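You operate a simulated robot arm through the tools that you are given. There is no shell and no other tool. Be economical: measure what you need, move in short steps, check, and stop when the job is done.

Carry out the task below with a simulated robot arm. There is one attempt and no reset: what you move stays moved.

Task
Stand both red bundles in the collars and twist them open.
Fine: the large red bundle goes in the yellow collar, the small one in the blue.

It is judged by the outcome, as a careful person would: the job done as asked, and still so three seconds after it is handed in. It fails if anything else is knocked over, pushed out of place, dropped, spilled or broken.

Robot
A 6-joint arm with a two-finger parallel gripper, fixed in place. Base frame: the origin is at the foot of the arm, x ahead of it, y to its left, z up; the work surface is at about z = 0.84. Units: m, rad, N and s.
With the tool pointing down near the work surface it reaches from about 0.26 to 0.68 m from the base axis. Its first joint turns from -1.152 to 1.152 rad. Payload 2.9 kg.
The tool frame sits at the grasp point between the pads (the TCP): z along the fingers, y along the line on which they close. The tips reach 0.03 m beyond it. Largest opening 0.11 m; finger width 0.02, thickness 0.01; the body of the gripper, 0.048 by 0.112 m, starts 0.055 m behind the TCP.
Orientation is that of the tool frame in the base frame, as a unit quaternion [w, x, y, z]. With the fingers straight down and closing along the base's y, the tool's x points along the base's -x, its y along +y and its z along -z.

Tools
- The arm moves only by the tool drive_tool. Its arguments are lists of equal length, an entry for each row: "xyz": the shift along the base's x, y, z in m, a list of three; "delta_rot": the turn, a rotation vector about the base's x, y, z in rad, a list of three; "gripper": the opening, from 0 (shut) to 1 (fully open). In form: {"xyz": [[dx, dy, dz], ...], "delta_rot": [[rx, ry, rz], ...], "gripper": [gripper, ...]}. A call has 1 to 8 rows; each row shifts and turns the commanded pose from where the row before left it. A row lasts 0.2 s, in which the tool goes at most 0.05 m and 0.15 rad; a call with a longer step from one row to the next is refused whole, and so is a gripper value outside its range. A pose out of reach is approached as far as the arm can. The call stops where the force on the tool passes 70 N (or 10 N more than at its start, if that is more) or the arm is blocked; 0.2 s more then pass. The fingers move at their own pace (about 0.108 m/s each) and stop on an object; they squeeze with about 43 N. The grip force told is the motor's: it shows also when the fingers shut on nothing. Time passes only in rows, and 0.2 s behind the last, so rows that do not move let the fingers close. The reply holds the time, the measured pose of the TCP, the force on the tool along the base axes, the opening and the grip force, in the units named above and with some noise, with the torque about the TCP (base axes, N m) and any sound that the robot's microphone picked up, and new pictures: "views" is both (left out), scene, wrist or none.
- Cameras (640 x 400 px; columns grow to the right, rows downward): "scene" is fixed at [0.0817, 0.4299, 1.3978]; the picture's right is [-0.75, -0.67, 0.00], its down [-0.29, 0.33, -0.90] and it looks along [0.60, -0.67, -0.44] (base axes); focal length 264 px, centre (320, 200). "wrist" rides on the gripper at [0.072, 0.017, -0.103] in the tool frame; the picture's right is [-0.23, 0.97, 0.00], its down [-0.76, -0.18, -0.62] and it looks along [-0.61, -0.14, 0.78] (tool axes); focal length 222 px, centre (320, 200). There is no depth. A picture from a camera that has moved, and an enlarged one, comes with that camera's place and axes in the base frame and with its lens.
- zoom(camera, box): a new picture of the part [left, top, right, bottom] of that camera's present view, enlarged. The clock stands still meanwhile.
- finish_job(): hands the job in; it is judged then, once.

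Go step by step. Nothing tells you positions but the pictures and the camera data: compare them with the known pose of the tool, close in by small moves and look again before you grip or let go. The budget is 120 turns and 200 pictures, counting those below and the enlarged ones. Unless the task says otherwise, let go and move clear before handing in, and close with one line.

The tools are called after "Emit:" as a command line: name --argument value ..., lists and objects as JSON in quotes. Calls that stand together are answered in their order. drive_tool: Moves the arm, as the interface text tells. Its arguments: {"type":"object","properties":{"xyz":{"type":"array"},"delta_rot":{"type":"array"},"gripper":{"type":"array"},"views":{"type":"string","enum":["both","scene","wrist","none"]}},"required":["xyz","delta_rot","gripper"]} The other tools are called the same way: zoom (camera, box) takes an enlarged picture of a part of a camera's view; finish_job () hands the job in.

At the start:

```text
time_s: 0.0
position: [0.3105, -0.0597, 1.3315]
ee_rot: [0.0, 0.0, 1.0, 0.0]
ft_force: [-0.2, -0.2, -0.4]
wrist_torque: [-0.02, 0.0, 0.0]
grip_width: 0.11
gripper_force: 0.1
```

scene: 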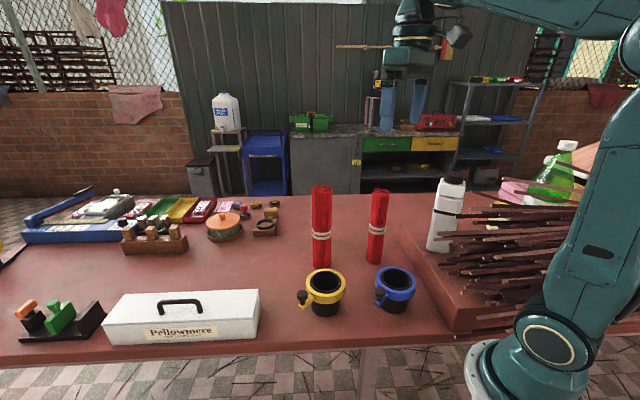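
wrist: 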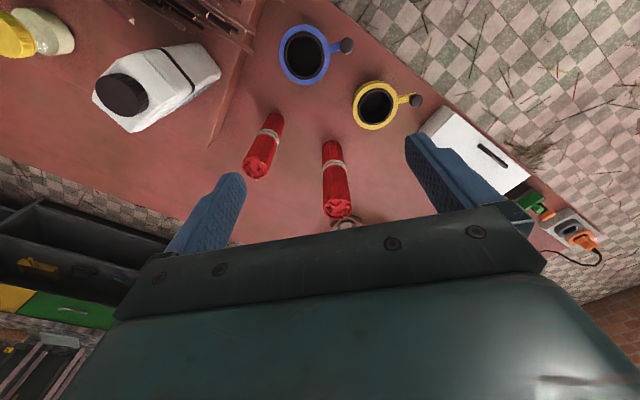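

I see two upright red bundles behind a yellow and a blue collar. I'll zoom in for details before planning.

Emit:
zoom --camera "scene" --box '[280, 170, 440, 330]'

Emit:
zoom --camera "wrist" --box '[230, 10, 450, 230]'

```text
2.50 times, centred on (360, 250) of scene
camera zoom: at [0.0817, 0.4299, 1.3978], right [-0.75, -0.67, 0.0], down [-0.29, 0.33, -0.9], along [0.6, -0.67, -0.44], focal length 661 px, centre (220, 75)
```

zoom: 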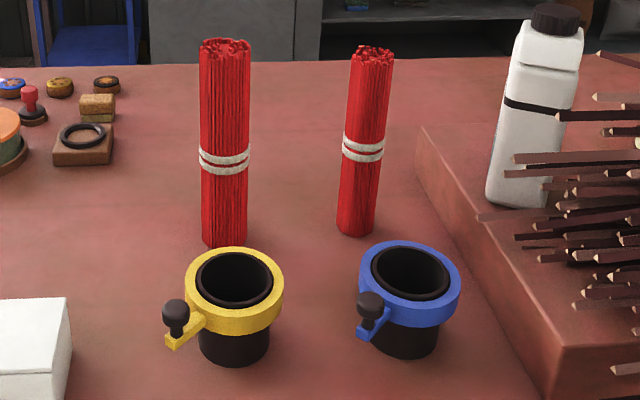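

```text
1.82 times, centred on (340, 120) of wrist
camera zoom: at [0.2392, -0.0427, 1.4344], right [0.23, 0.97, 0.0], down [0.76, -0.18, 0.62], along [0.61, -0.14, -0.78], focal length 404 px, centre (284, 346)
```

zoom: 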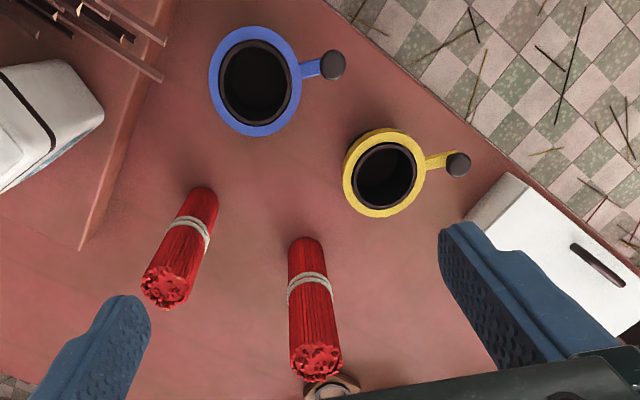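

The bundles are at about (0.52,-0.071) for the large, top z≈1.11, and (0.407,-0.195) for the small, top z≈1.095. The collars are at (0.41,0.044) for the yellow and (0.282,-0.083) for the blue, rims at about z 0.92. Next I hover above the large bundle.

Emit:
drive_tool --xyz '[[0.042, -0.002, -0.01], [0.042, -0.002, -0.02], [0.042, -0.002, -0.02], [0.042, -0.002, -0.02], [0.0415, -0.0023, -0.02], [0, 0, 0]]' --delta_rot '[[0, 0, 0], [0, 0, 0], [0, 0, 0], [0, 0, 0], [0, 0, 0], [0, 0, 0]]' --gripper '[1, 1, 1, 1, 1, 1]'

```text
time_s: 1.4
position: [0.5209, -0.0693, 1.2411]
ee_rot: [0.001, 0.0, 1.0, 0.0]
ft_force: [0.6, -0.2, 0.3]
wrist_torque: [-0.03, 0.02, -0.01]
grip_width: 0.1105
gripper_force: 0.1
camera wrist: at [0.449, -0.0513, 1.3435], right [0.23, 0.97, 0.0], down [0.76, -0.18, 0.62], along [0.61, -0.14, -0.78], focal length 222 px, centre (320, 200)
```

scene: 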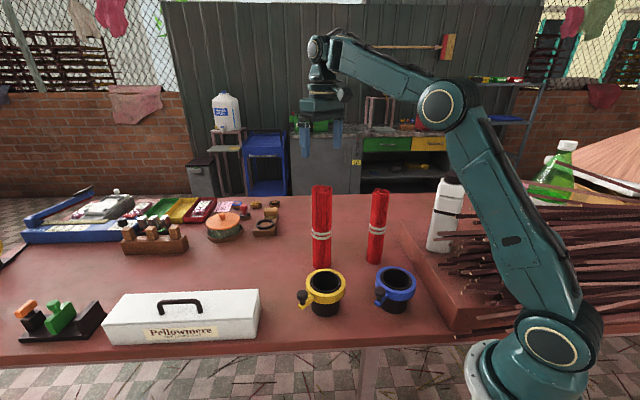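
wrist: 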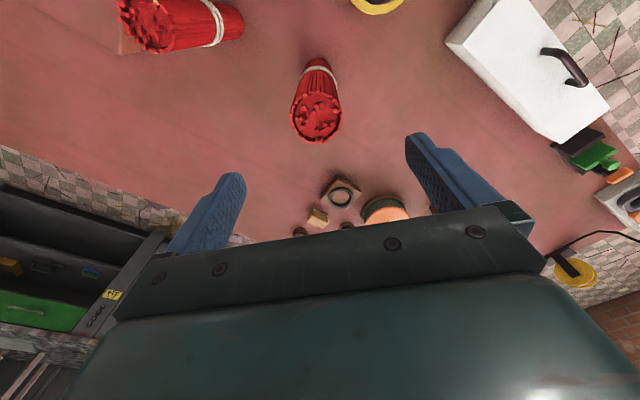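

The bundle is centred under the tool, within a couple of mm. I'll descend to z≈1.075 around its top.

Emit:
drive_tool --xyz '[[0.002, -0.001, -0.04], [0, 0, -0.04], [0, 0, -0.04], [0, 0, -0.03], [0, 0, -0.015], [0, 0, 0]]' --delta_rot '[[0, 0, 0], [0, 0, 0], [0, 0, 0], [0, 0, 0], [0, 0, 0], [0, 0, 0]]' --gripper '[1, 1, 1, 1, 1, 1]'

Emit:
zoom --camera "scene" --box '[260, 130, 420, 290]'

```text
time_s: 2.8
position: [0.5228, -0.071, 1.0762]
ee_rot: [0.0, 0.0, 1.0, 0.0]
ft_force: [0.2, -0.2, 0.6]
wrist_torque: [0.0, 0.03, 0.02]
grip_width: 0.1098
gripper_force: 0.0
camera wrist: at [0.4497, -0.0533, 1.1794], right [0.23, 0.97, 0.0], down [0.76, -0.18, 0.62], along [0.61, -0.14, -0.78], focal length 222 px, centre (320, 200)
```

scene: 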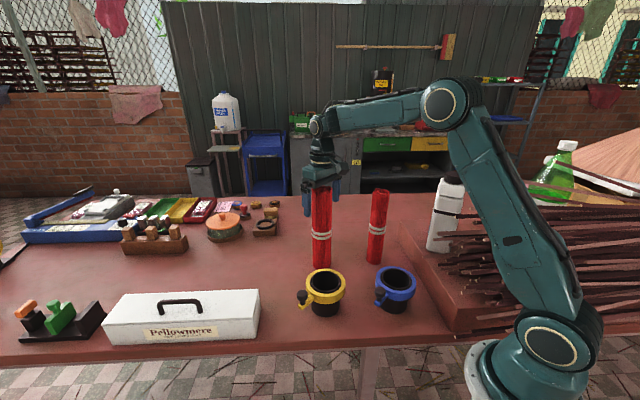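
wrist: 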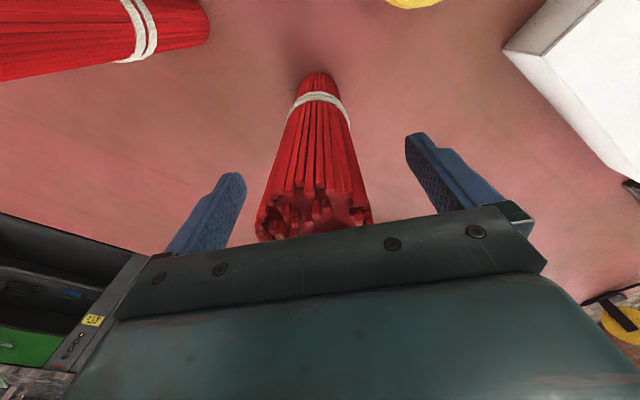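

```text
2.50 times, centred on (340, 210) of scene
camera zoom: at [0.0817, 0.4299, 1.3978], right [-0.75, -0.67, 0.0], down [-0.29, 0.33, -0.9], along [0.6, -0.67, -0.44], focal length 661 px, centre (270, 175)
```

zoom: 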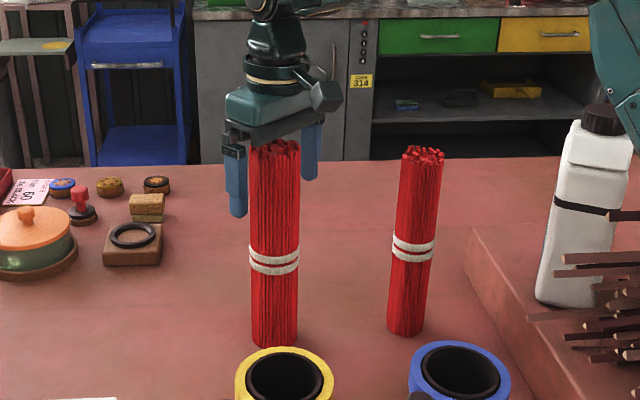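

The fingers straddle the bundle with the palm just above it. I'll close on it.

Emit:
drive_tool --xyz '[[0, 0, 0], [0, 0, 0], [0, 0, 0], [0, 0, 0]]' --delta_rot '[[0, 0, 0], [0, 0, 0], [0, 0, 0], [0, 0, 0]]' --gripper '[0.4, 0.3, 0.3, 0.3]'

```text
time_s: 3.8
position: [0.5222, -0.0702, 1.077]
ee_rot: [-0.001, 0.0, 1.0, 0.0]
ft_force: [-0.2, -0.1, 2.0]
wrist_torque: [-0.09, -0.01, -0.01]
grip_width: 0.0568
gripper_force: 43.0
camera wrist: at [0.4497, -0.0533, 1.1798], right [0.23, 0.97, 0.0], down [0.76, -0.18, 0.62], along [0.61, -0.14, -0.78], focal length 222 px, centre (320, 200)
```

scene: 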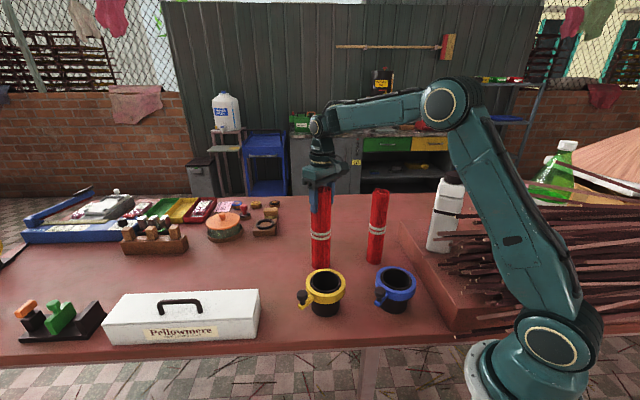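
wrist: 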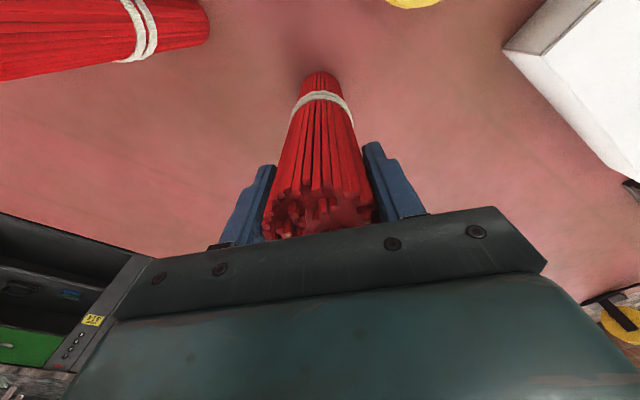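

It is gripped at a width of 0.057. I'll lift 0.11 m and check.

Emit:
drive_tool --xyz '[[0, 0, 0.01], [0, 0, 0.025], [0, 0, 0.03], [0, 0, 0.03], [0, 0, 0.02], [0, 0, 0]]' --delta_rot '[[0, 0, 0], [0, 0, 0], [0, 0, 0], [0, 0, 0], [0, 0, 0], [0, 0, 0]]' --gripper '[0.3, 0.3, 0.3, 0.3, 0.3, 0.3]'

Emit:
zoom --camera "scene" --box '[260, 100, 420, 340]'

```text
time_s: 5.2
position: [0.5238, -0.0733, 1.1922]
ee_rot: [-0.001, 0.0, 1.0, 0.001]
ft_force: [0.0, 0.1, -3.3]
wrist_torque: [-0.01, -0.01, 0.01]
grip_width: 0.0569
gripper_force: 43.2
camera wrist: at [0.451, -0.0538, 1.2947], right [0.23, 0.97, 0.0], down [0.76, -0.18, 0.62], along [0.61, -0.14, -0.78], focal length 222 px, centre (320, 200)
```

scene: 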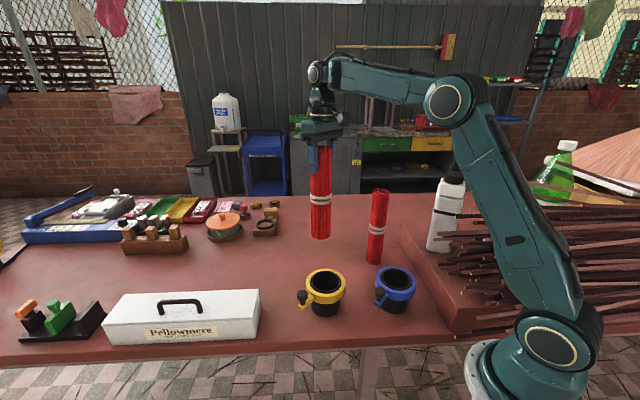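
wrist: 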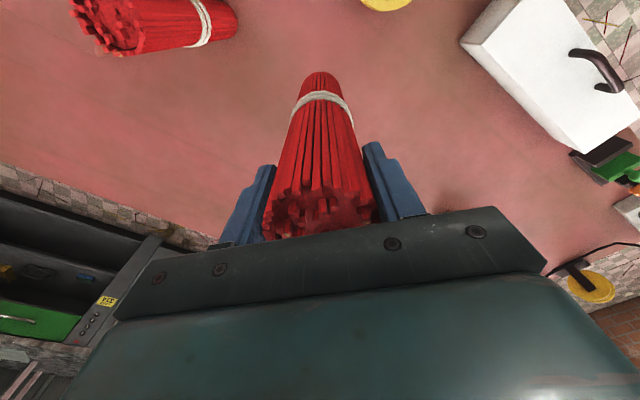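

```text
1.67 times, centred on (340, 220) of scene
camera zoom: at [0.0817, 0.4299, 1.3978], right [-0.75, -0.67, 0.0], down [-0.29, 0.33, -0.9], along [0.6, -0.67, -0.44], focal length 440 px, centre (287, 167)
```

zoom: 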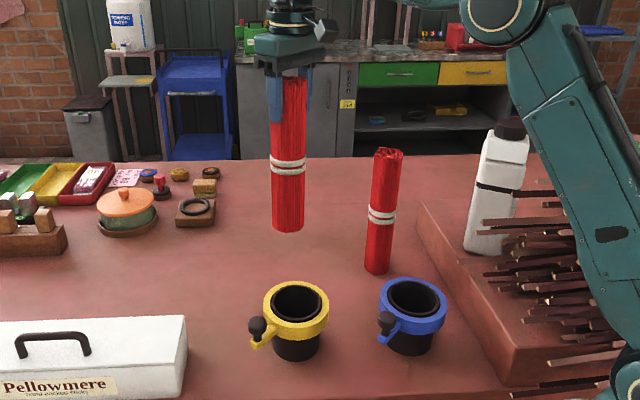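

The bundle is hanging straight, with its bottom at about z 0.955. I'll carry it above the yellow collar.

Emit:
drive_tool --xyz '[[-0.015, 0.015, 0.015], [-0.025, 0.026, 0], [-0.025, 0.026, 0], [-0.025, 0.026, 0], [-0.0235, 0.0235, 0], [0, 0, 0], [0, 0, 0]]' --delta_rot '[[0, 0, 0], [0, 0, 0], [0, 0, 0], [0, 0, 0], [0, 0, 0], [0, 0, 0], [0, 0, 0]]' --gripper '[0.3, 0.3, 0.3, 0.3, 0.3, 0.3, 0.3]'

Emit:
zoom --camera "scene" --box '[260, 170, 400, 330]'

Emit:
zoom --camera "wrist" --box '[220, 20, 420, 220]'

```text
time_s: 6.8
position: [0.4117, 0.044, 1.2034]
ee_rot: [0.001, 0.0, 1.0, 0.0]
ft_force: [-0.3, -0.8, -2.2]
wrist_torque: [0.01, -0.01, -0.04]
grip_width: 0.0566
gripper_force: 43.2
camera wrist: at [0.3391, 0.0621, 1.3078], right [0.23, 0.97, 0.0], down [0.76, -0.18, 0.62], along [0.61, -0.14, -0.78], focal length 222 px, centre (320, 200)
```

scene: 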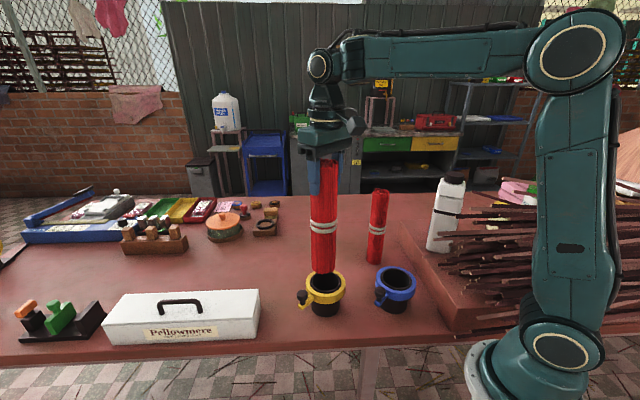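
wrist: 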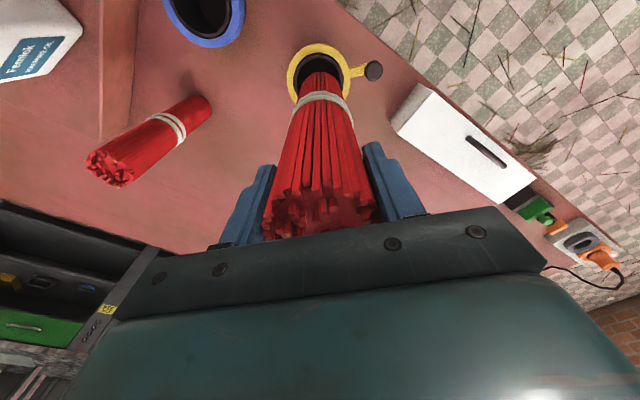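

```text
2.50 times, centred on (330, 250) of scene
camera zoom: at [0.0817, 0.4299, 1.3978], right [-0.75, -0.67, 0.0], down [-0.29, 0.33, -0.9], along [0.6, -0.67, -0.44], focal length 661 px, centre (295, 75)
```

zoom: 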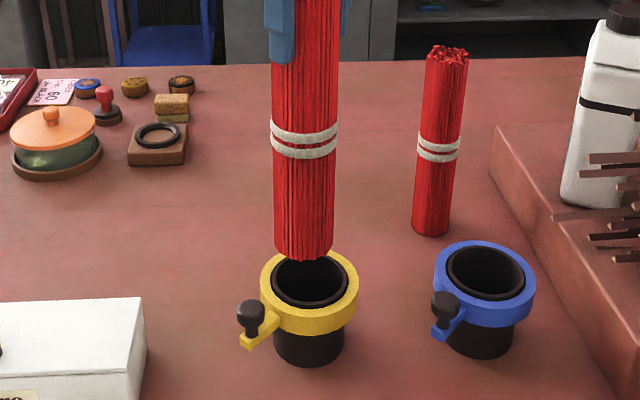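

```text
2.00 times, centred on (320, 120) of wrist
camera zoom: at [0.3391, 0.0621, 1.3078], right [0.23, 0.97, 0.0], down [0.76, -0.18, 0.62], along [0.61, -0.14, -0.78], focal length 444 px, centre (320, 360)
```

zoom: 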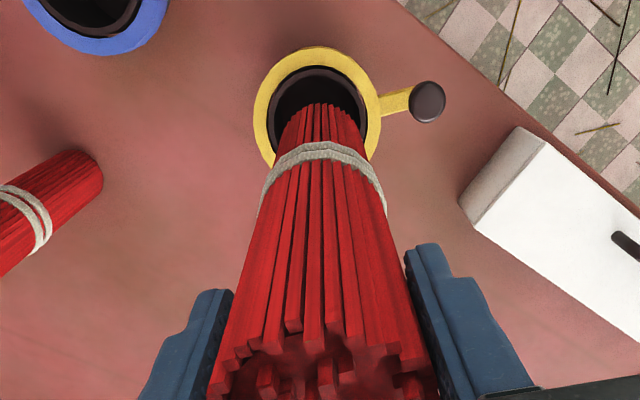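

The bundle is close to over the collar, and it seems about 5 mm too far out in x. I'll shift, lower a little and check.

Emit:
drive_tool --xyz '[[-0.005, 0.0005, 0], [0, 0, -0.015], [0, 0, -0.01], [0, 0, 0]]' --delta_rot '[[0, 0, 0], [0, 0, 0], [0, 0, 0], [0, 0, 0]]' --gripper '[0.3, 0.3, 0.3, 0.3]' --views "none"

Emit:
zoom --camera "scene" --box '[285, 250, 365, 330]'

Emit:
zoom --camera "wrist" --box '[270, 20, 390, 120]'

```text
time_s: 7.8
position: [0.4042, 0.0448, 1.1806]
ee_rot: [0.0, -0.001, 1.0, 0.0]
ft_force: [0.3, 0.1, -1.9]
wrist_torque: [0.01, 0.0, -0.01]
grip_width: 0.0568
gripper_force: 42.6
```

```text
5.00 times, centred on (325, 290) of scene
camera zoom: at [0.0817, 0.4299, 1.3978], right [-0.75, -0.67, 0.0], down [-0.29, 0.33, -0.9], along [0.6, -0.67, -0.44], focal length 1322 px, centre (295, -250)
```

zoom: 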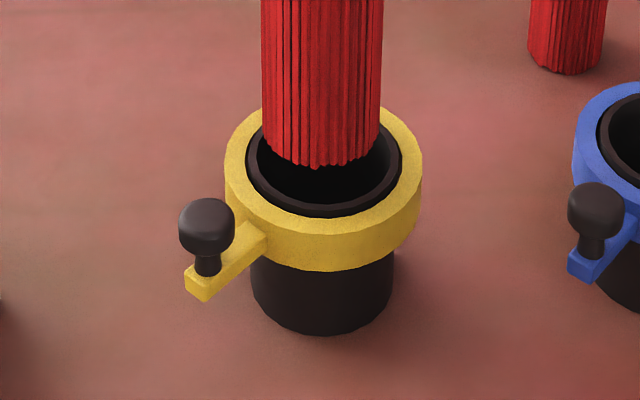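

```text
4.00 times, centred on (330, 70) of wrist
camera zoom: at [0.3329, 0.0626, 1.2834], right [0.23, 0.97, 0.0], down [0.76, -0.18, 0.62], along [0.61, -0.14, -0.78], focal length 888 px, centre (280, 720)
```

zoom: 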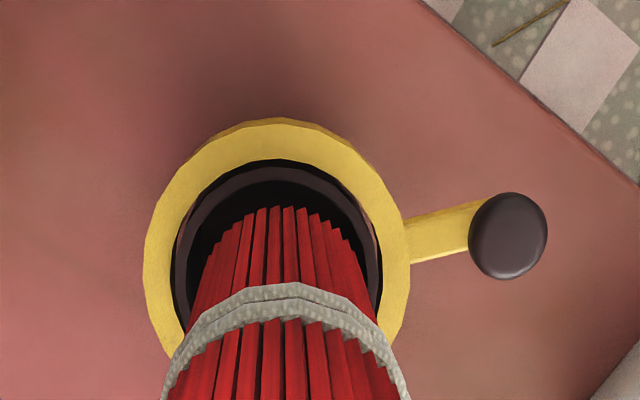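

The bundle is well centred over the hole. I'll lower it in small steps and watch the force.

Emit:
drive_tool --xyz '[[0, 0, -0.015], [0, 0, -0.015], [0, 0, -0.015], [0, 0, -0.012], [0, 0, -0.01], [0, 0, 0]]' --delta_rot '[[0, 0, 0], [0, 0, 0], [0, 0, 0], [0, 0, 0], [0, 0, 0], [0, 0, 0]]' --gripper '[0.3, 0.3, 0.3, 0.3, 0.3, 0.3]' --views "none"

Emit:
zoom --camera "scene" --box '[270, 180, 390, 330]'

```text
time_s: 9.2
position: [0.4042, 0.0456, 1.115]
ee_rot: [0.0, 0.0, 1.0, -0.001]
ft_force: [-0.4, -0.3, -2.1]
wrist_torque: [0.01, 0.04, 0.02]
grip_width: 0.0566
gripper_force: 43.0
```

```text
2.67 times, centred on (330, 255) of scene
camera zoom: at [0.0817, 0.4299, 1.3978], right [-0.75, -0.67, 0.0], down [-0.29, 0.33, -0.9], along [0.6, -0.67, -0.44], focal length 705 px, centre (293, 53)
```

zoom: 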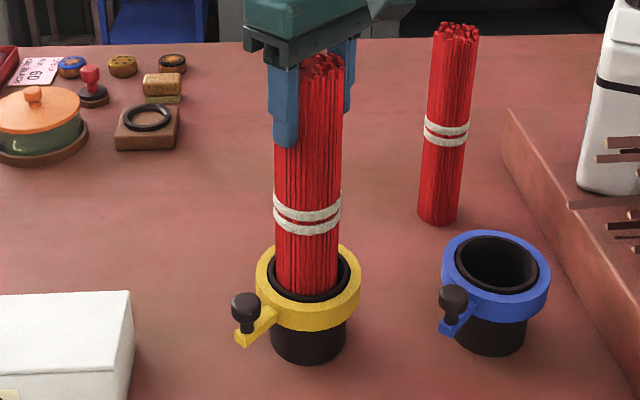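

It slides in freely, so I keep lowering until it bottoms out.

Emit:
drive_tool --xyz '[[0, 0, -0.01], [0, 0, -0.007], [0, 0, -0.005], [0, 0, -0.004], [0, 0, -0.003], [0, 0, 0]]' --delta_rot '[[0, 0, 0], [0, 0, 0], [0, 0, 0], [0, 0, 0], [0, 0, 0], [0, 0, 0]]' --gripper '[0.3, 0.3, 0.3, 0.3, 0.3, 0.3]' --views "none"

```text
time_s: 10.6
position: [0.4049, 0.0451, 1.0855]
ee_rot: [0.001, 0.0, 1.0, 0.001]
ft_force: [-0.2, -0.5, -2.7]
wrist_torque: [0.0, 0.01, 0.0]
grip_width: 0.0567
gripper_force: 42.9
```

Still no contact, with the bottom at about 0.849. A few more millimetres.

Emit:
drive_tool --xyz '[[0, 0, -0.002], [0, 0, -0.002], [0, 0, -0.002], [0, 0, -0.002], [0, 0, 0]]' --delta_rot '[[0, 0, 0], [0, 0, 0], [0, 0, 0], [0, 0, 0], [0, 0, 0]]' --gripper '[0.3, 0.3, 0.3, 0.3, 0.3]'

Emit:
zoom --camera "scene" --box '[270, 180, 390, 330]'

```text
time_s: 11.8
position: [0.4063, 0.0455, 1.0794]
ee_rot: [0.005, 0.001, 1.0, 0.0]
ft_force: [-2.2, -0.4, 37.4]
wrist_torque: [-0.36, -0.33, -0.44]
grip_width: 0.0559
gripper_force: 43.2
camera wrist: at [0.3326, 0.0633, 1.1823], right [0.23, 0.97, 0.0], down [0.76, -0.18, 0.63], along [0.61, -0.14, -0.78], focal length 222 px, centre (320, 200)
```

scene: 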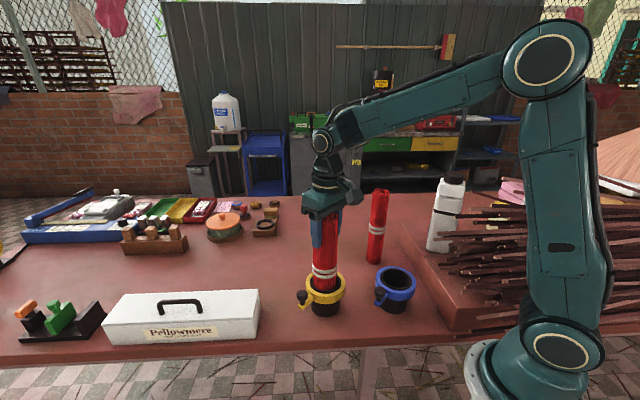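
wrist: 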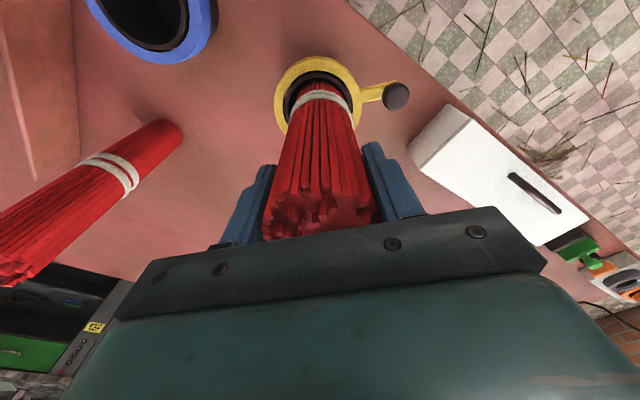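

```text
2.67 times, centred on (330, 255) of scene
camera zoom: at [0.0811, 0.4298, 1.3979], right [-0.75, -0.67, 0.0], down [-0.29, 0.33, -0.9], along [0.6, -0.67, -0.44], focal length 705 px, centre (293, 53)
```

zoom: 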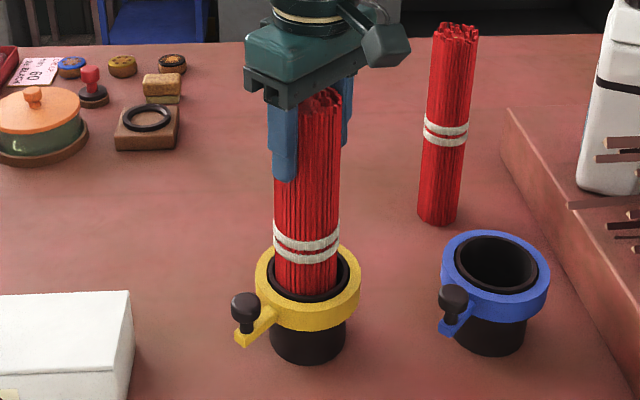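

It has touched the floor (37 N). I'll ease off the pressure, then try a modest twist about the vertical and watch torque and appearance.

Emit:
drive_tool --xyz '[[0, 0, 0.003], [-0.001, 0, 0.0], [0, 0, 0], [0, 0, 0], [0, 0, 0], [0, 0, 0], [0, 0, 0]]' --delta_rot '[[0, 0, 0], [0, 0, 0], [0, 0, 0.1], [0, 0, 0.1], [0, 0, 0.1], [0, 0, 0.1], [0, 0, 0]]' --gripper '[0.3, 0.3, 0.3, 0.3, 0.3, 0.3, 0.3]'

Emit:
zoom --camera "scene" --box '[270, 180, 390, 330]'

```text
time_s: 13.4
position: [0.4027, 0.0461, 1.0797]
ee_rot: [-0.001, -0.2, 0.98, 0.001]
ft_force: [-0.4, -0.4, -1.7]
wrist_torque: [-0.22, -0.05, 0.02]
grip_width: 0.0564
gripper_force: 43.5
camera wrist: at [0.33, 0.0332, 1.1829], right [-0.17, 0.98, 0.0], down [0.77, 0.13, 0.62], along [0.61, 0.11, -0.78], focal length 222 px, centre (320, 200)
```

scene: 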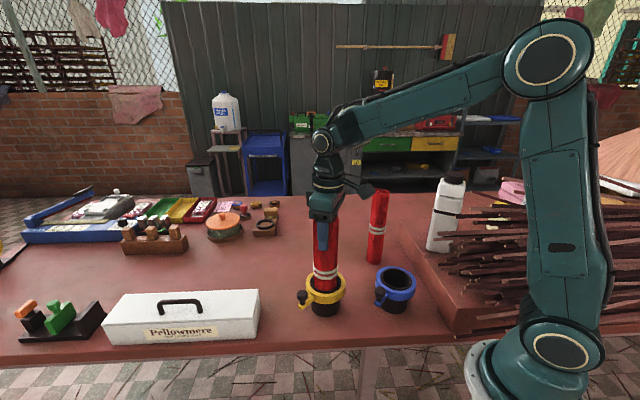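
wrist: 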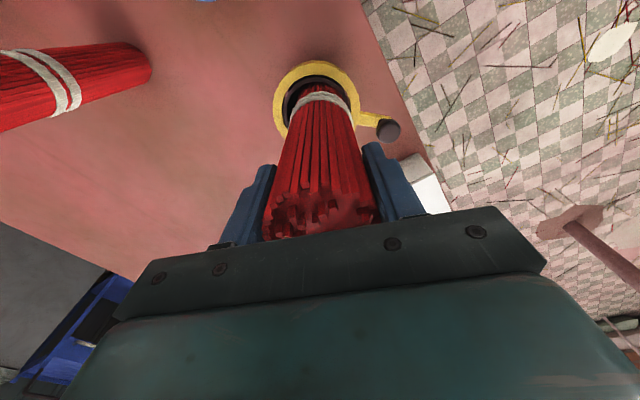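

```text
2.67 times, centred on (330, 255) of scene
camera zoom: at [0.0817, 0.4299, 1.3979], right [-0.75, -0.67, 0.0], down [-0.29, 0.33, -0.9], along [0.6, -0.67, -0.44], focal length 705 px, centre (293, 53)
```

zoom: 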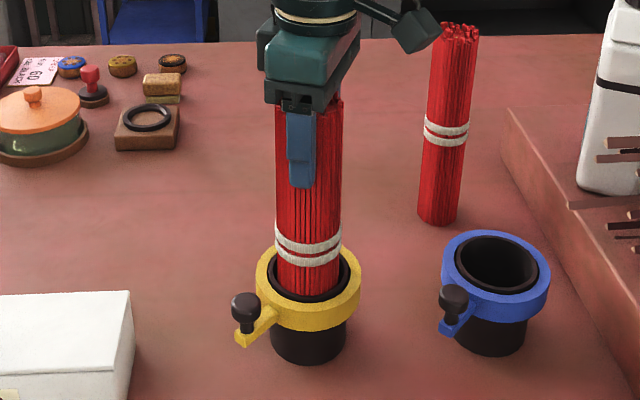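

The bundle turns freely and rigidly in the collar, with no resistance, so the collar's knobbed lever probably has to clamp it first. I'll turn back, release the bundle standing in the cup, rise and inspect the lever.

Emit:
drive_tool --xyz '[[0, 0, -0.001], [0, 0, -0.001], [0, 0, 0], [0, 0, 0], [0, 0, 0], [0, 0, 0], [0, 0, 0]]' --delta_rot '[[0, 0, -0.1], [0, 0, -0.1], [0, 0, -0.1], [0, 0, -0.1], [0, 0, 0], [0, 0, 0], [0, 0, 0]]' --gripper '[0.3, 0.3, 0.3, 0.3, 0.6, 1, 1]'

Emit:
zoom --camera "scene" --box '[270, 180, 390, 330]'

```text
time_s: 15.0
position: [0.4039, 0.0457, 1.0776]
ee_rot: [0.001, 0.0, 1.0, 0.0]
ft_force: [-0.2, -0.2, -0.3]
wrist_torque: [0.03, 0.01, 0.02]
grip_width: 0.11
gripper_force: 0.1
camera wrist: at [0.3315, 0.0635, 1.1812], right [0.23, 0.97, 0.0], down [0.76, -0.18, 0.62], along [0.61, -0.14, -0.78], focal length 222 px, centre (320, 200)
```

scene: 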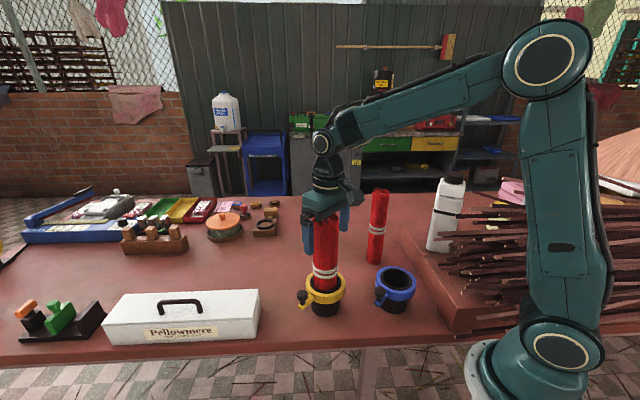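
wrist: 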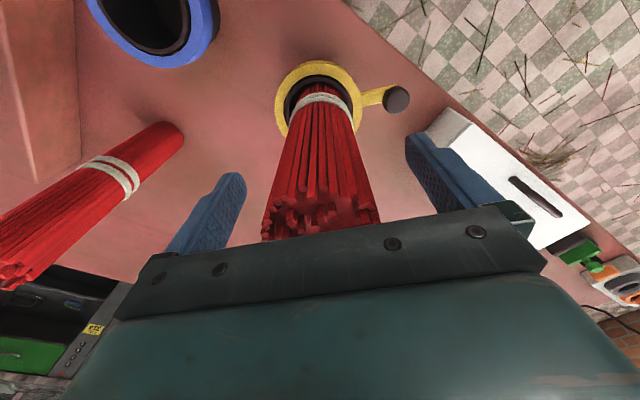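

```text
2.67 times, centred on (330, 255) of scene
camera zoom: at [0.0817, 0.4299, 1.3978], right [-0.75, -0.67, 0.0], down [-0.29, 0.33, -0.9], along [0.6, -0.67, -0.44], focal length 705 px, centre (293, 53)
```

zoom: 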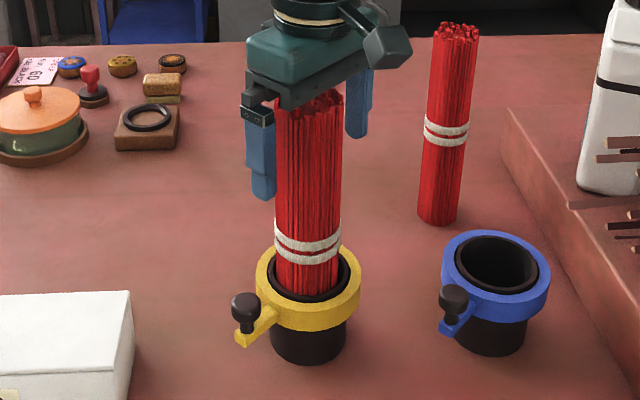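

The bundle stands stably. I'll rise clear, then go over to the yellow lever knob at about (0.408,0.124), turning the tool −90° so the fingers close along x and the camera faces away from the bundle.

Emit:
drive_tool --xyz '[[0, 0, 0.03], [0, 0, 0.04], [0, 0, 0.045], [0, 0, 0.02], [0, 0.02, 0], [0, 0.02, 0], [0, 0.02, 0], [0.003, 0.019, 0]]' --delta_rot '[[0, 0, 0], [0, 0, 0], [0, 0, 0], [0, 0, -0.14], [0, 0, -0.14], [0, 0, -0.14], [0, 0, -0.14], [0, 0, -0.14]]' --gripper '[1, 1, 1, 1, 1, 1, 1, 1]' --views "none"

Emit:
drive_tool --xyz '[[0, 0, 0], [0, 0, 0], [0, 0, 0], [0, 0, 0], [0, 0, 0], [0, 0, 0], [0, 0, 0]]' --delta_rot '[[0, 0, -0.145], [0, 0, -0.145], [0, 0, -0.145], [0, 0, -0.145], [0, 0, -0.145], [0, 0, -0.146], [0, 0, 0]]' --gripper '[1, 1, 1, 1, 1, 1, 1]'

```text
time_s: 16.8
position: [0.406, 0.1248, 1.2119]
ee_rot: [0.0, 0.344, 0.939, 0.001]
ft_force: [0.2, -0.1, -0.4]
wrist_torque: [-0.02, 0.02, -0.01]
grip_width: 0.11
gripper_force: 0.1
```

```text
time_s: 18.4
position: [0.4058, 0.123, 1.2131]
ee_rot: [0.0, 0.708, 0.707, 0.0]
ft_force: [0.3, -0.2, -0.2]
wrist_torque: [0.03, 0.04, -0.01]
grip_width: 0.1099
gripper_force: 0.1
camera wrist: at [0.4235, 0.1976, 1.3164], right [0.97, -0.23, 0.0], down [-0.18, -0.76, 0.62], along [-0.14, -0.61, -0.78], focal length 222 px, centre (320, 200)
```

scene: 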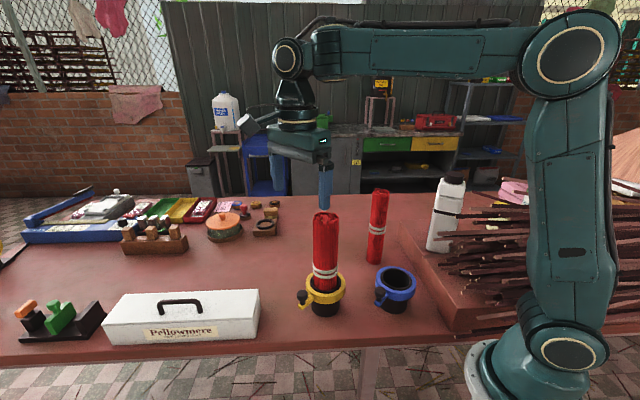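
wrist: 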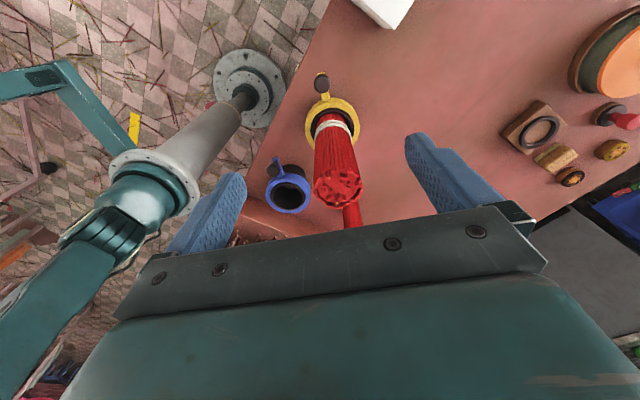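

I'll zoom on the collar from this vantage to read its lever.

Emit:
zoom --camera "wrist" --box '[250, 50, 410, 230]'

Emit:
zoom --camera "scene" --box '[290, 260, 350, 320]'

```text
2.22 times, centred on (330, 140) of wrist
camera zoom: at [0.4235, 0.1976, 1.3164], right [0.97, -0.23, 0.0], down [-0.18, -0.76, 0.62], along [-0.14, -0.61, -0.78], focal length 494 px, centre (298, 333)
```

zoom: 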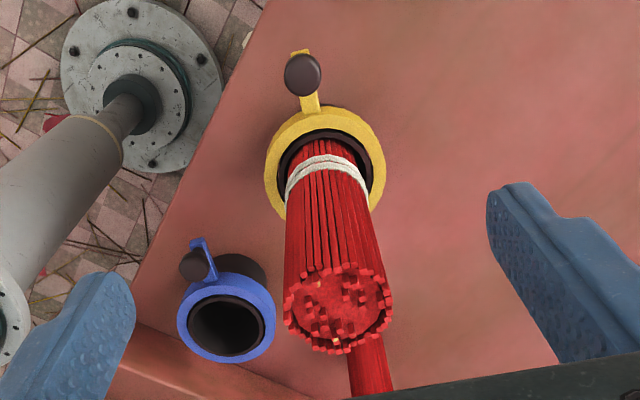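

```text
6.67 times, centred on (320, 290) of scene
camera zoom: at [0.0817, 0.4299, 1.3978], right [-0.75, -0.67, 0.0], down [-0.29, 0.33, -0.9], along [0.6, -0.67, -0.44], focal length 1762 px, centre (320, -400)
```

zoom: 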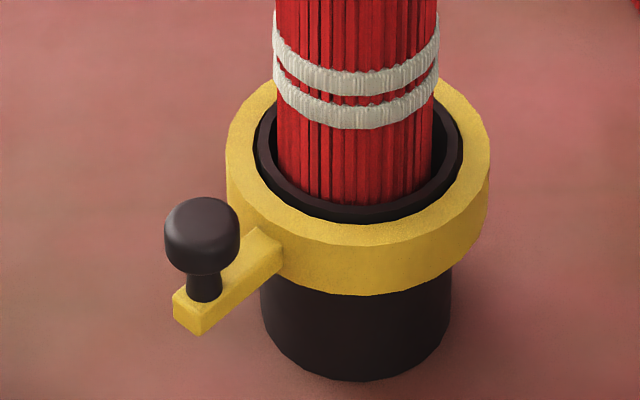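

The knob is at about (0.41,0.124,0.937), about 25 mm across. I'll descend, straddling it loosely.

Emit:
drive_tool --xyz '[[0.004, 0.001, -0.03], [0, 0, -0.04], [0, 0, -0.04], [0, 0, -0.04], [0, 0, -0.04], [0, 0, -0.03], [0, 0, 0]]' --delta_rot '[[0, 0, 0], [0, 0, 0], [0, 0, 0], [0, 0, 0], [0, 0, 0], [0, 0, 0], [0, 0, 0]]' --gripper '[0.7, 0.6, 0.6, 0.6, 0.6, 0.6, 0.6]'

Emit:
zoom --camera "scene" --box '[260, 200, 380, 320]'

```text
time_s: 20.0
position: [0.4116, 0.1225, 0.9914]
ee_rot: [0.0, 0.707, 0.707, 0.001]
ft_force: [0.3, -0.2, 0.0]
wrist_torque: [-0.04, 0.02, 0.0]
grip_width: 0.0663
gripper_force: 0.1
camera wrist: at [0.4289, 0.1967, 1.0953], right [0.97, -0.23, 0.0], down [-0.18, -0.76, 0.62], along [-0.14, -0.61, -0.78], focal length 222 px, centre (320, 200)
```

scene: 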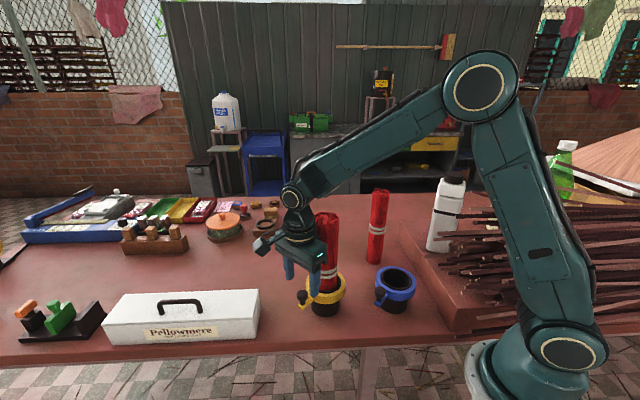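
wrist: 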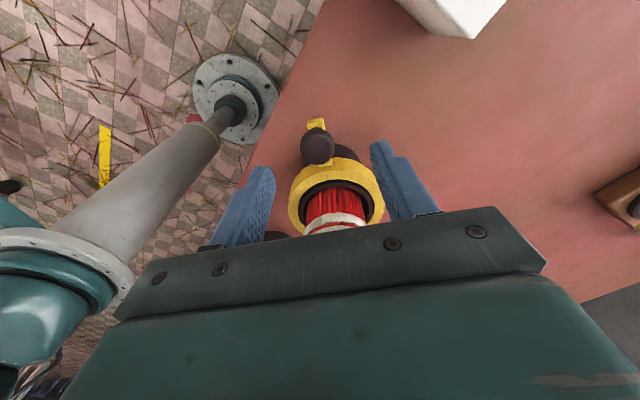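

```text
3.33 times, centred on (320, 260) of scene
camera zoom: at [0.0817, 0.4299, 1.3978], right [-0.75, -0.67, 0.0], down [-0.29, 0.33, -0.9], along [0.6, -0.67, -0.44], focal length 881 px, centre (320, 0)
```

zoom: 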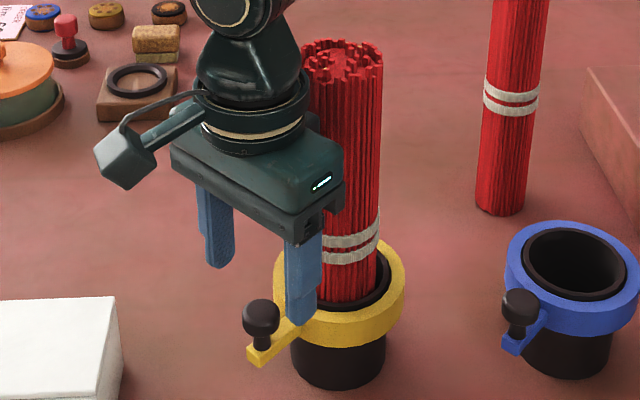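

The knob lies between the finger planes, about 4 mm further in +y. I'll go down the rest of the way.

Emit:
drive_tool --xyz '[[0, 0.004, -0.015], [0, 0, -0.018], [0, 0, -0.012], [0, 0, 0]]' --delta_rot '[[0, 0, 0], [0, 0, 0], [0, 0, 0], [0, 0, 0]]' --gripper '[0.6, 0.6, 0.6, 0.6]'

Emit:
zoom --camera "scene" --box '[270, 220, 370, 320]'

```text
time_s: 21.0
position: [0.4116, 0.1281, 0.948]
ee_rot: [0.0, 0.707, 0.707, -0.001]
ft_force: [0.6, 0.5, 0.3]
wrist_torque: [0.0, 0.0, -0.02]
grip_width: 0.0661
gripper_force: 0.0
camera wrist: at [0.429, 0.2021, 1.051], right [0.97, -0.23, 0.0], down [-0.18, -0.76, 0.62], along [-0.14, -0.61, -0.78], focal length 222 px, centre (320, 200)
```

scene: 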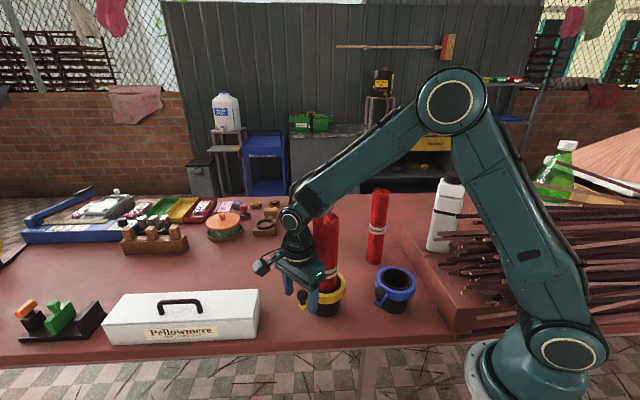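
wrist: 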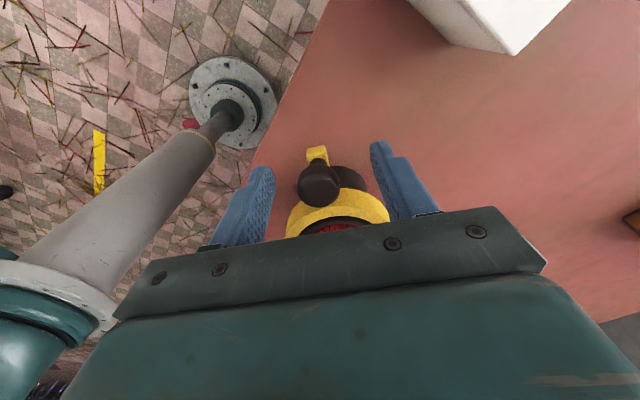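

```text
4.00 times, centred on (320, 270) of scene
camera zoom: at [0.0817, 0.4299, 1.3978], right [-0.75, -0.67, 0.0], down [-0.29, 0.33, -0.9], along [0.6, -0.67, -0.44], focal length 1057 px, centre (320, -80)
```

zoom: 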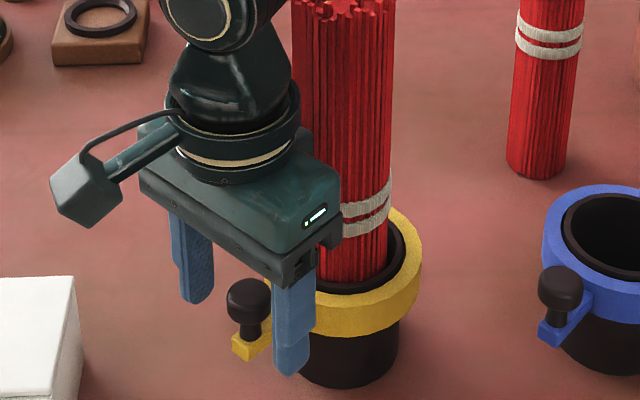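

The knob is between the fingers. I'll narrow the gap and nudge it about 0.3 rad clockwise (the tightening sense) along its arc, watching the forces.

Emit:
drive_tool --xyz '[[0, 0, 0], [0, 0, 0], [0.0082, -0.0011, 0], [0.0081, -0.002, 0], [0.0078, -0.0028, 0], [0, 0, 0]]' --delta_rot '[[0, 0, 0], [0, 0, 0], [0, 0, -0.1], [0, 0, -0.1], [0, 0, -0.1], [0, 0, 0]]' --gripper '[0.33, 0.33, 0.33, 0.33, 0.33, 0.33]'

Emit:
zoom --camera "scene" --box '[270, 220, 370, 320]'

```text
time_s: 22.4
position: [0.4279, 0.122, 0.9451]
ee_rot: [-0.004, 0.804, 0.594, -0.011]
ft_force: [-46.1, 1.0, 6.5]
wrist_torque: [0.47, 0.17, 0.31]
grip_width: 0.0587
gripper_force: 22.5
camera wrist: at [0.4677, 0.1879, 1.0478], right [0.86, -0.5, -0.02], down [-0.38, -0.67, 0.64], along [-0.33, -0.54, -0.77], focal length 222 px, centre (320, 200)
```

scene: 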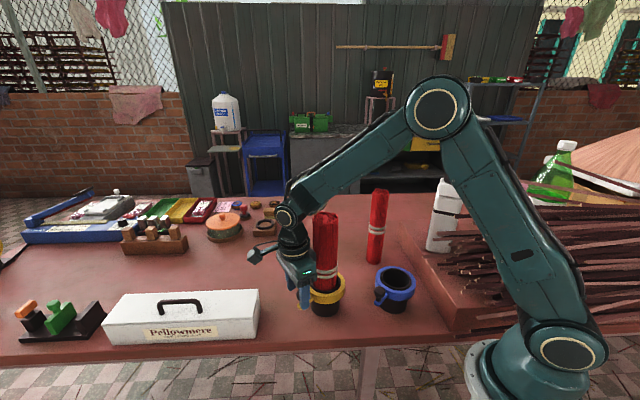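
wrist: 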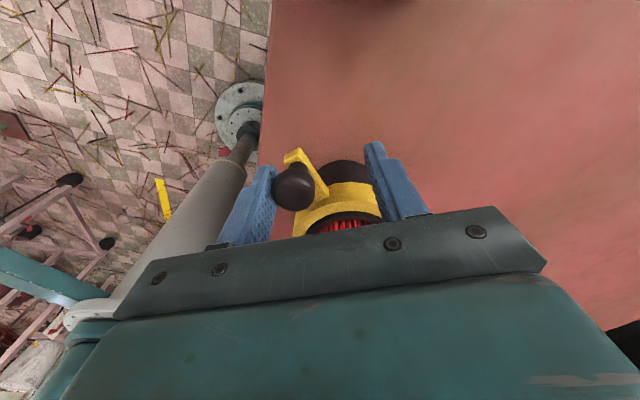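

```text
4.00 times, centred on (320, 270) of scene
camera zoom: at [0.0803, 0.4299, 1.3979], right [-0.75, -0.67, 0.0], down [-0.29, 0.33, -0.9], along [0.6, -0.67, -0.44], focal length 1057 px, centre (320, -80)
```

zoom: 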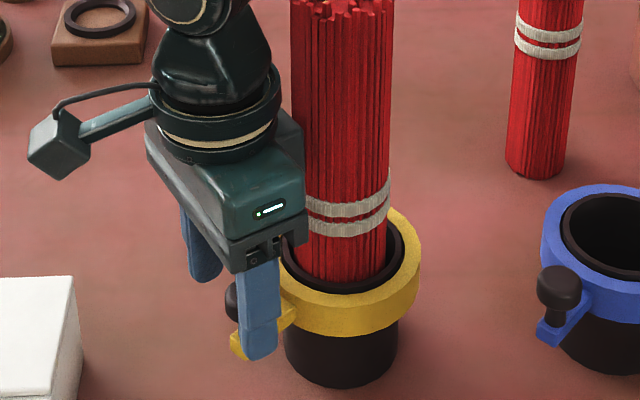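

The lever resists hard clockwise (46 N, no motion), so that is likely its stop. I'll back off and try counter-clockwise.

Emit:
drive_tool --xyz '[[-0.0078, 0.0028, 0], [-0.0081, 0.002, 0], [-0.0082, 0.0011, 0], [0, 0, 0], [0, 0, 0]]' --delta_rot '[[0, 0, 0.1], [0, 0, 0.1], [0, 0, 0.1], [0, 0, 0], [0, 0, 0]]' --gripper '[0.5, 0.5, 0.45, 0.4, 0.35]'

Emit:
zoom --camera "scene" --box '[270, 220, 370, 320]'

```text
time_s: 23.6
position: [0.41, 0.1283, 0.9471]
ee_rot: [0.001, 0.707, 0.708, 0.001]
ft_force: [-0.1, -0.8, 0.3]
wrist_torque: [-0.01, -0.01, 0.03]
grip_width: 0.0386
gripper_force: 0.0
camera wrist: at [0.4275, 0.2022, 1.0513], right [0.97, -0.23, 0.0], down [-0.18, -0.76, 0.62], along [-0.14, -0.61, -0.78], focal length 222 px, centre (320, 200)
```

scene: 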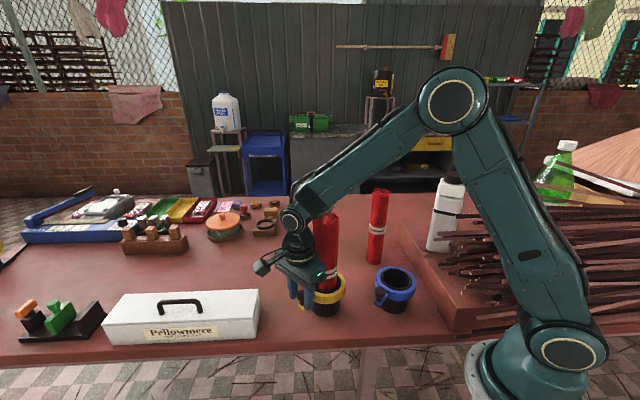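
wrist: 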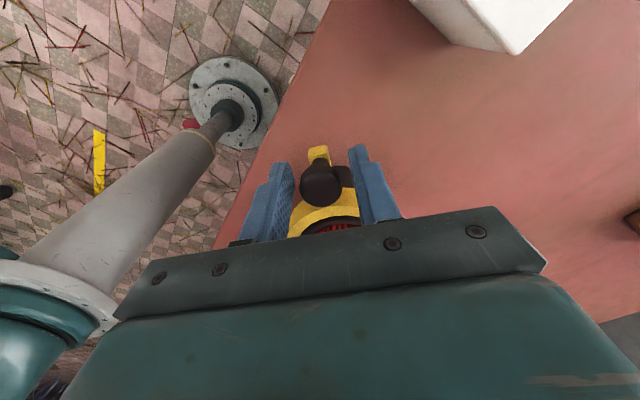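

```text
4.00 times, centred on (320, 270) of scene
camera zoom: at [0.0817, 0.4299, 1.3978], right [-0.75, -0.67, 0.0], down [-0.29, 0.33, -0.9], along [0.6, -0.67, -0.44], focal length 1057 px, centre (320, -80)
```

zoom: 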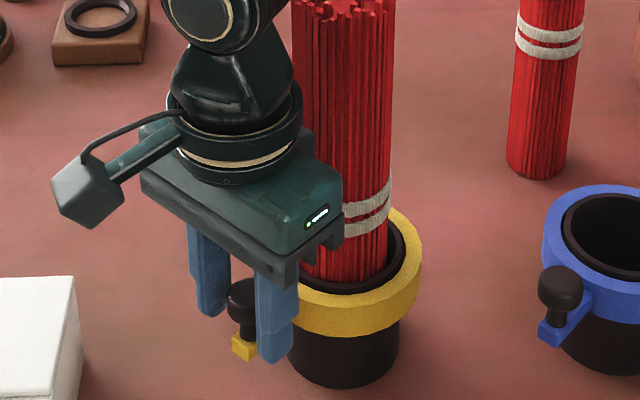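

The collar hasn't shifted. Now counter-clockwise.

Emit:
drive_tool --xyz '[[-0.0083, 0.0004, 0], [-0.0082, -0.0005, 0], [-0.0082, -0.0013, 0], [0, 0, 0]]' --delta_rot '[[0, 0, 0.1], [0, 0, 0.1], [0, 0, 0.1], [0, 0, 0]]' --gripper '[0.35, 0.35, 0.35, 0.35]'

Emit:
zoom --camera "scene" --box '[270, 220, 370, 320]'

```text
time_s: 24.6
position: [0.3853, 0.128, 0.948]
ee_rot: [-0.001, 0.592, 0.806, 0.001]
ft_force: [-0.1, 0.8, 0.1]
wrist_torque: [0.03, 0.0, -0.01]
grip_width: 0.0386
gripper_force: 0.4
camera wrist: at [0.3801, 0.2031, 1.0517], right [1.0, 0.07, 0.0], down [0.06, -0.78, 0.62], along [0.05, -0.62, -0.78], focal length 222 px, centre (320, 200)
```

scene: 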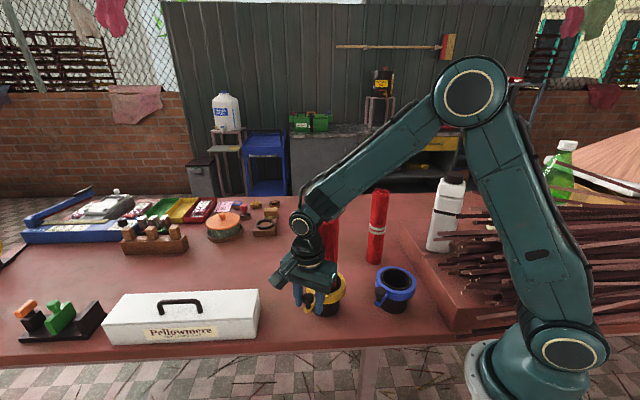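
wrist: 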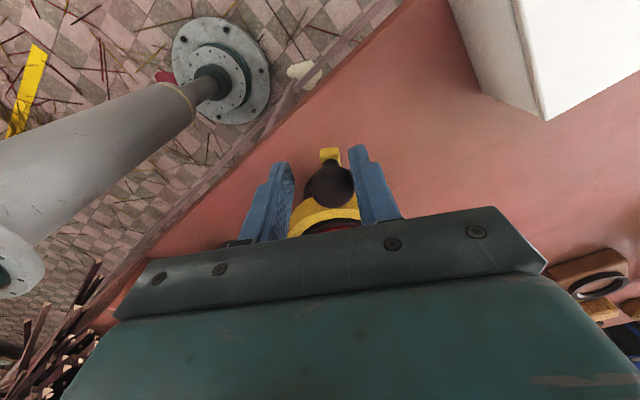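

```text
4.00 times, centred on (320, 270) of scene
camera zoom: at [0.0817, 0.4299, 1.3978], right [-0.75, -0.67, 0.0], down [-0.29, 0.33, -0.9], along [0.6, -0.67, -0.44], focal length 1057 px, centre (320, -80)
```

zoom: 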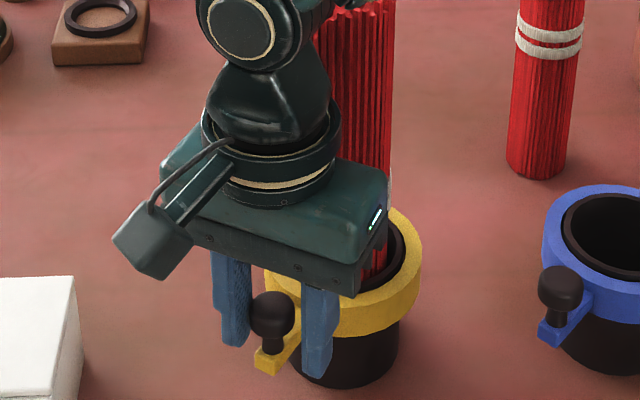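

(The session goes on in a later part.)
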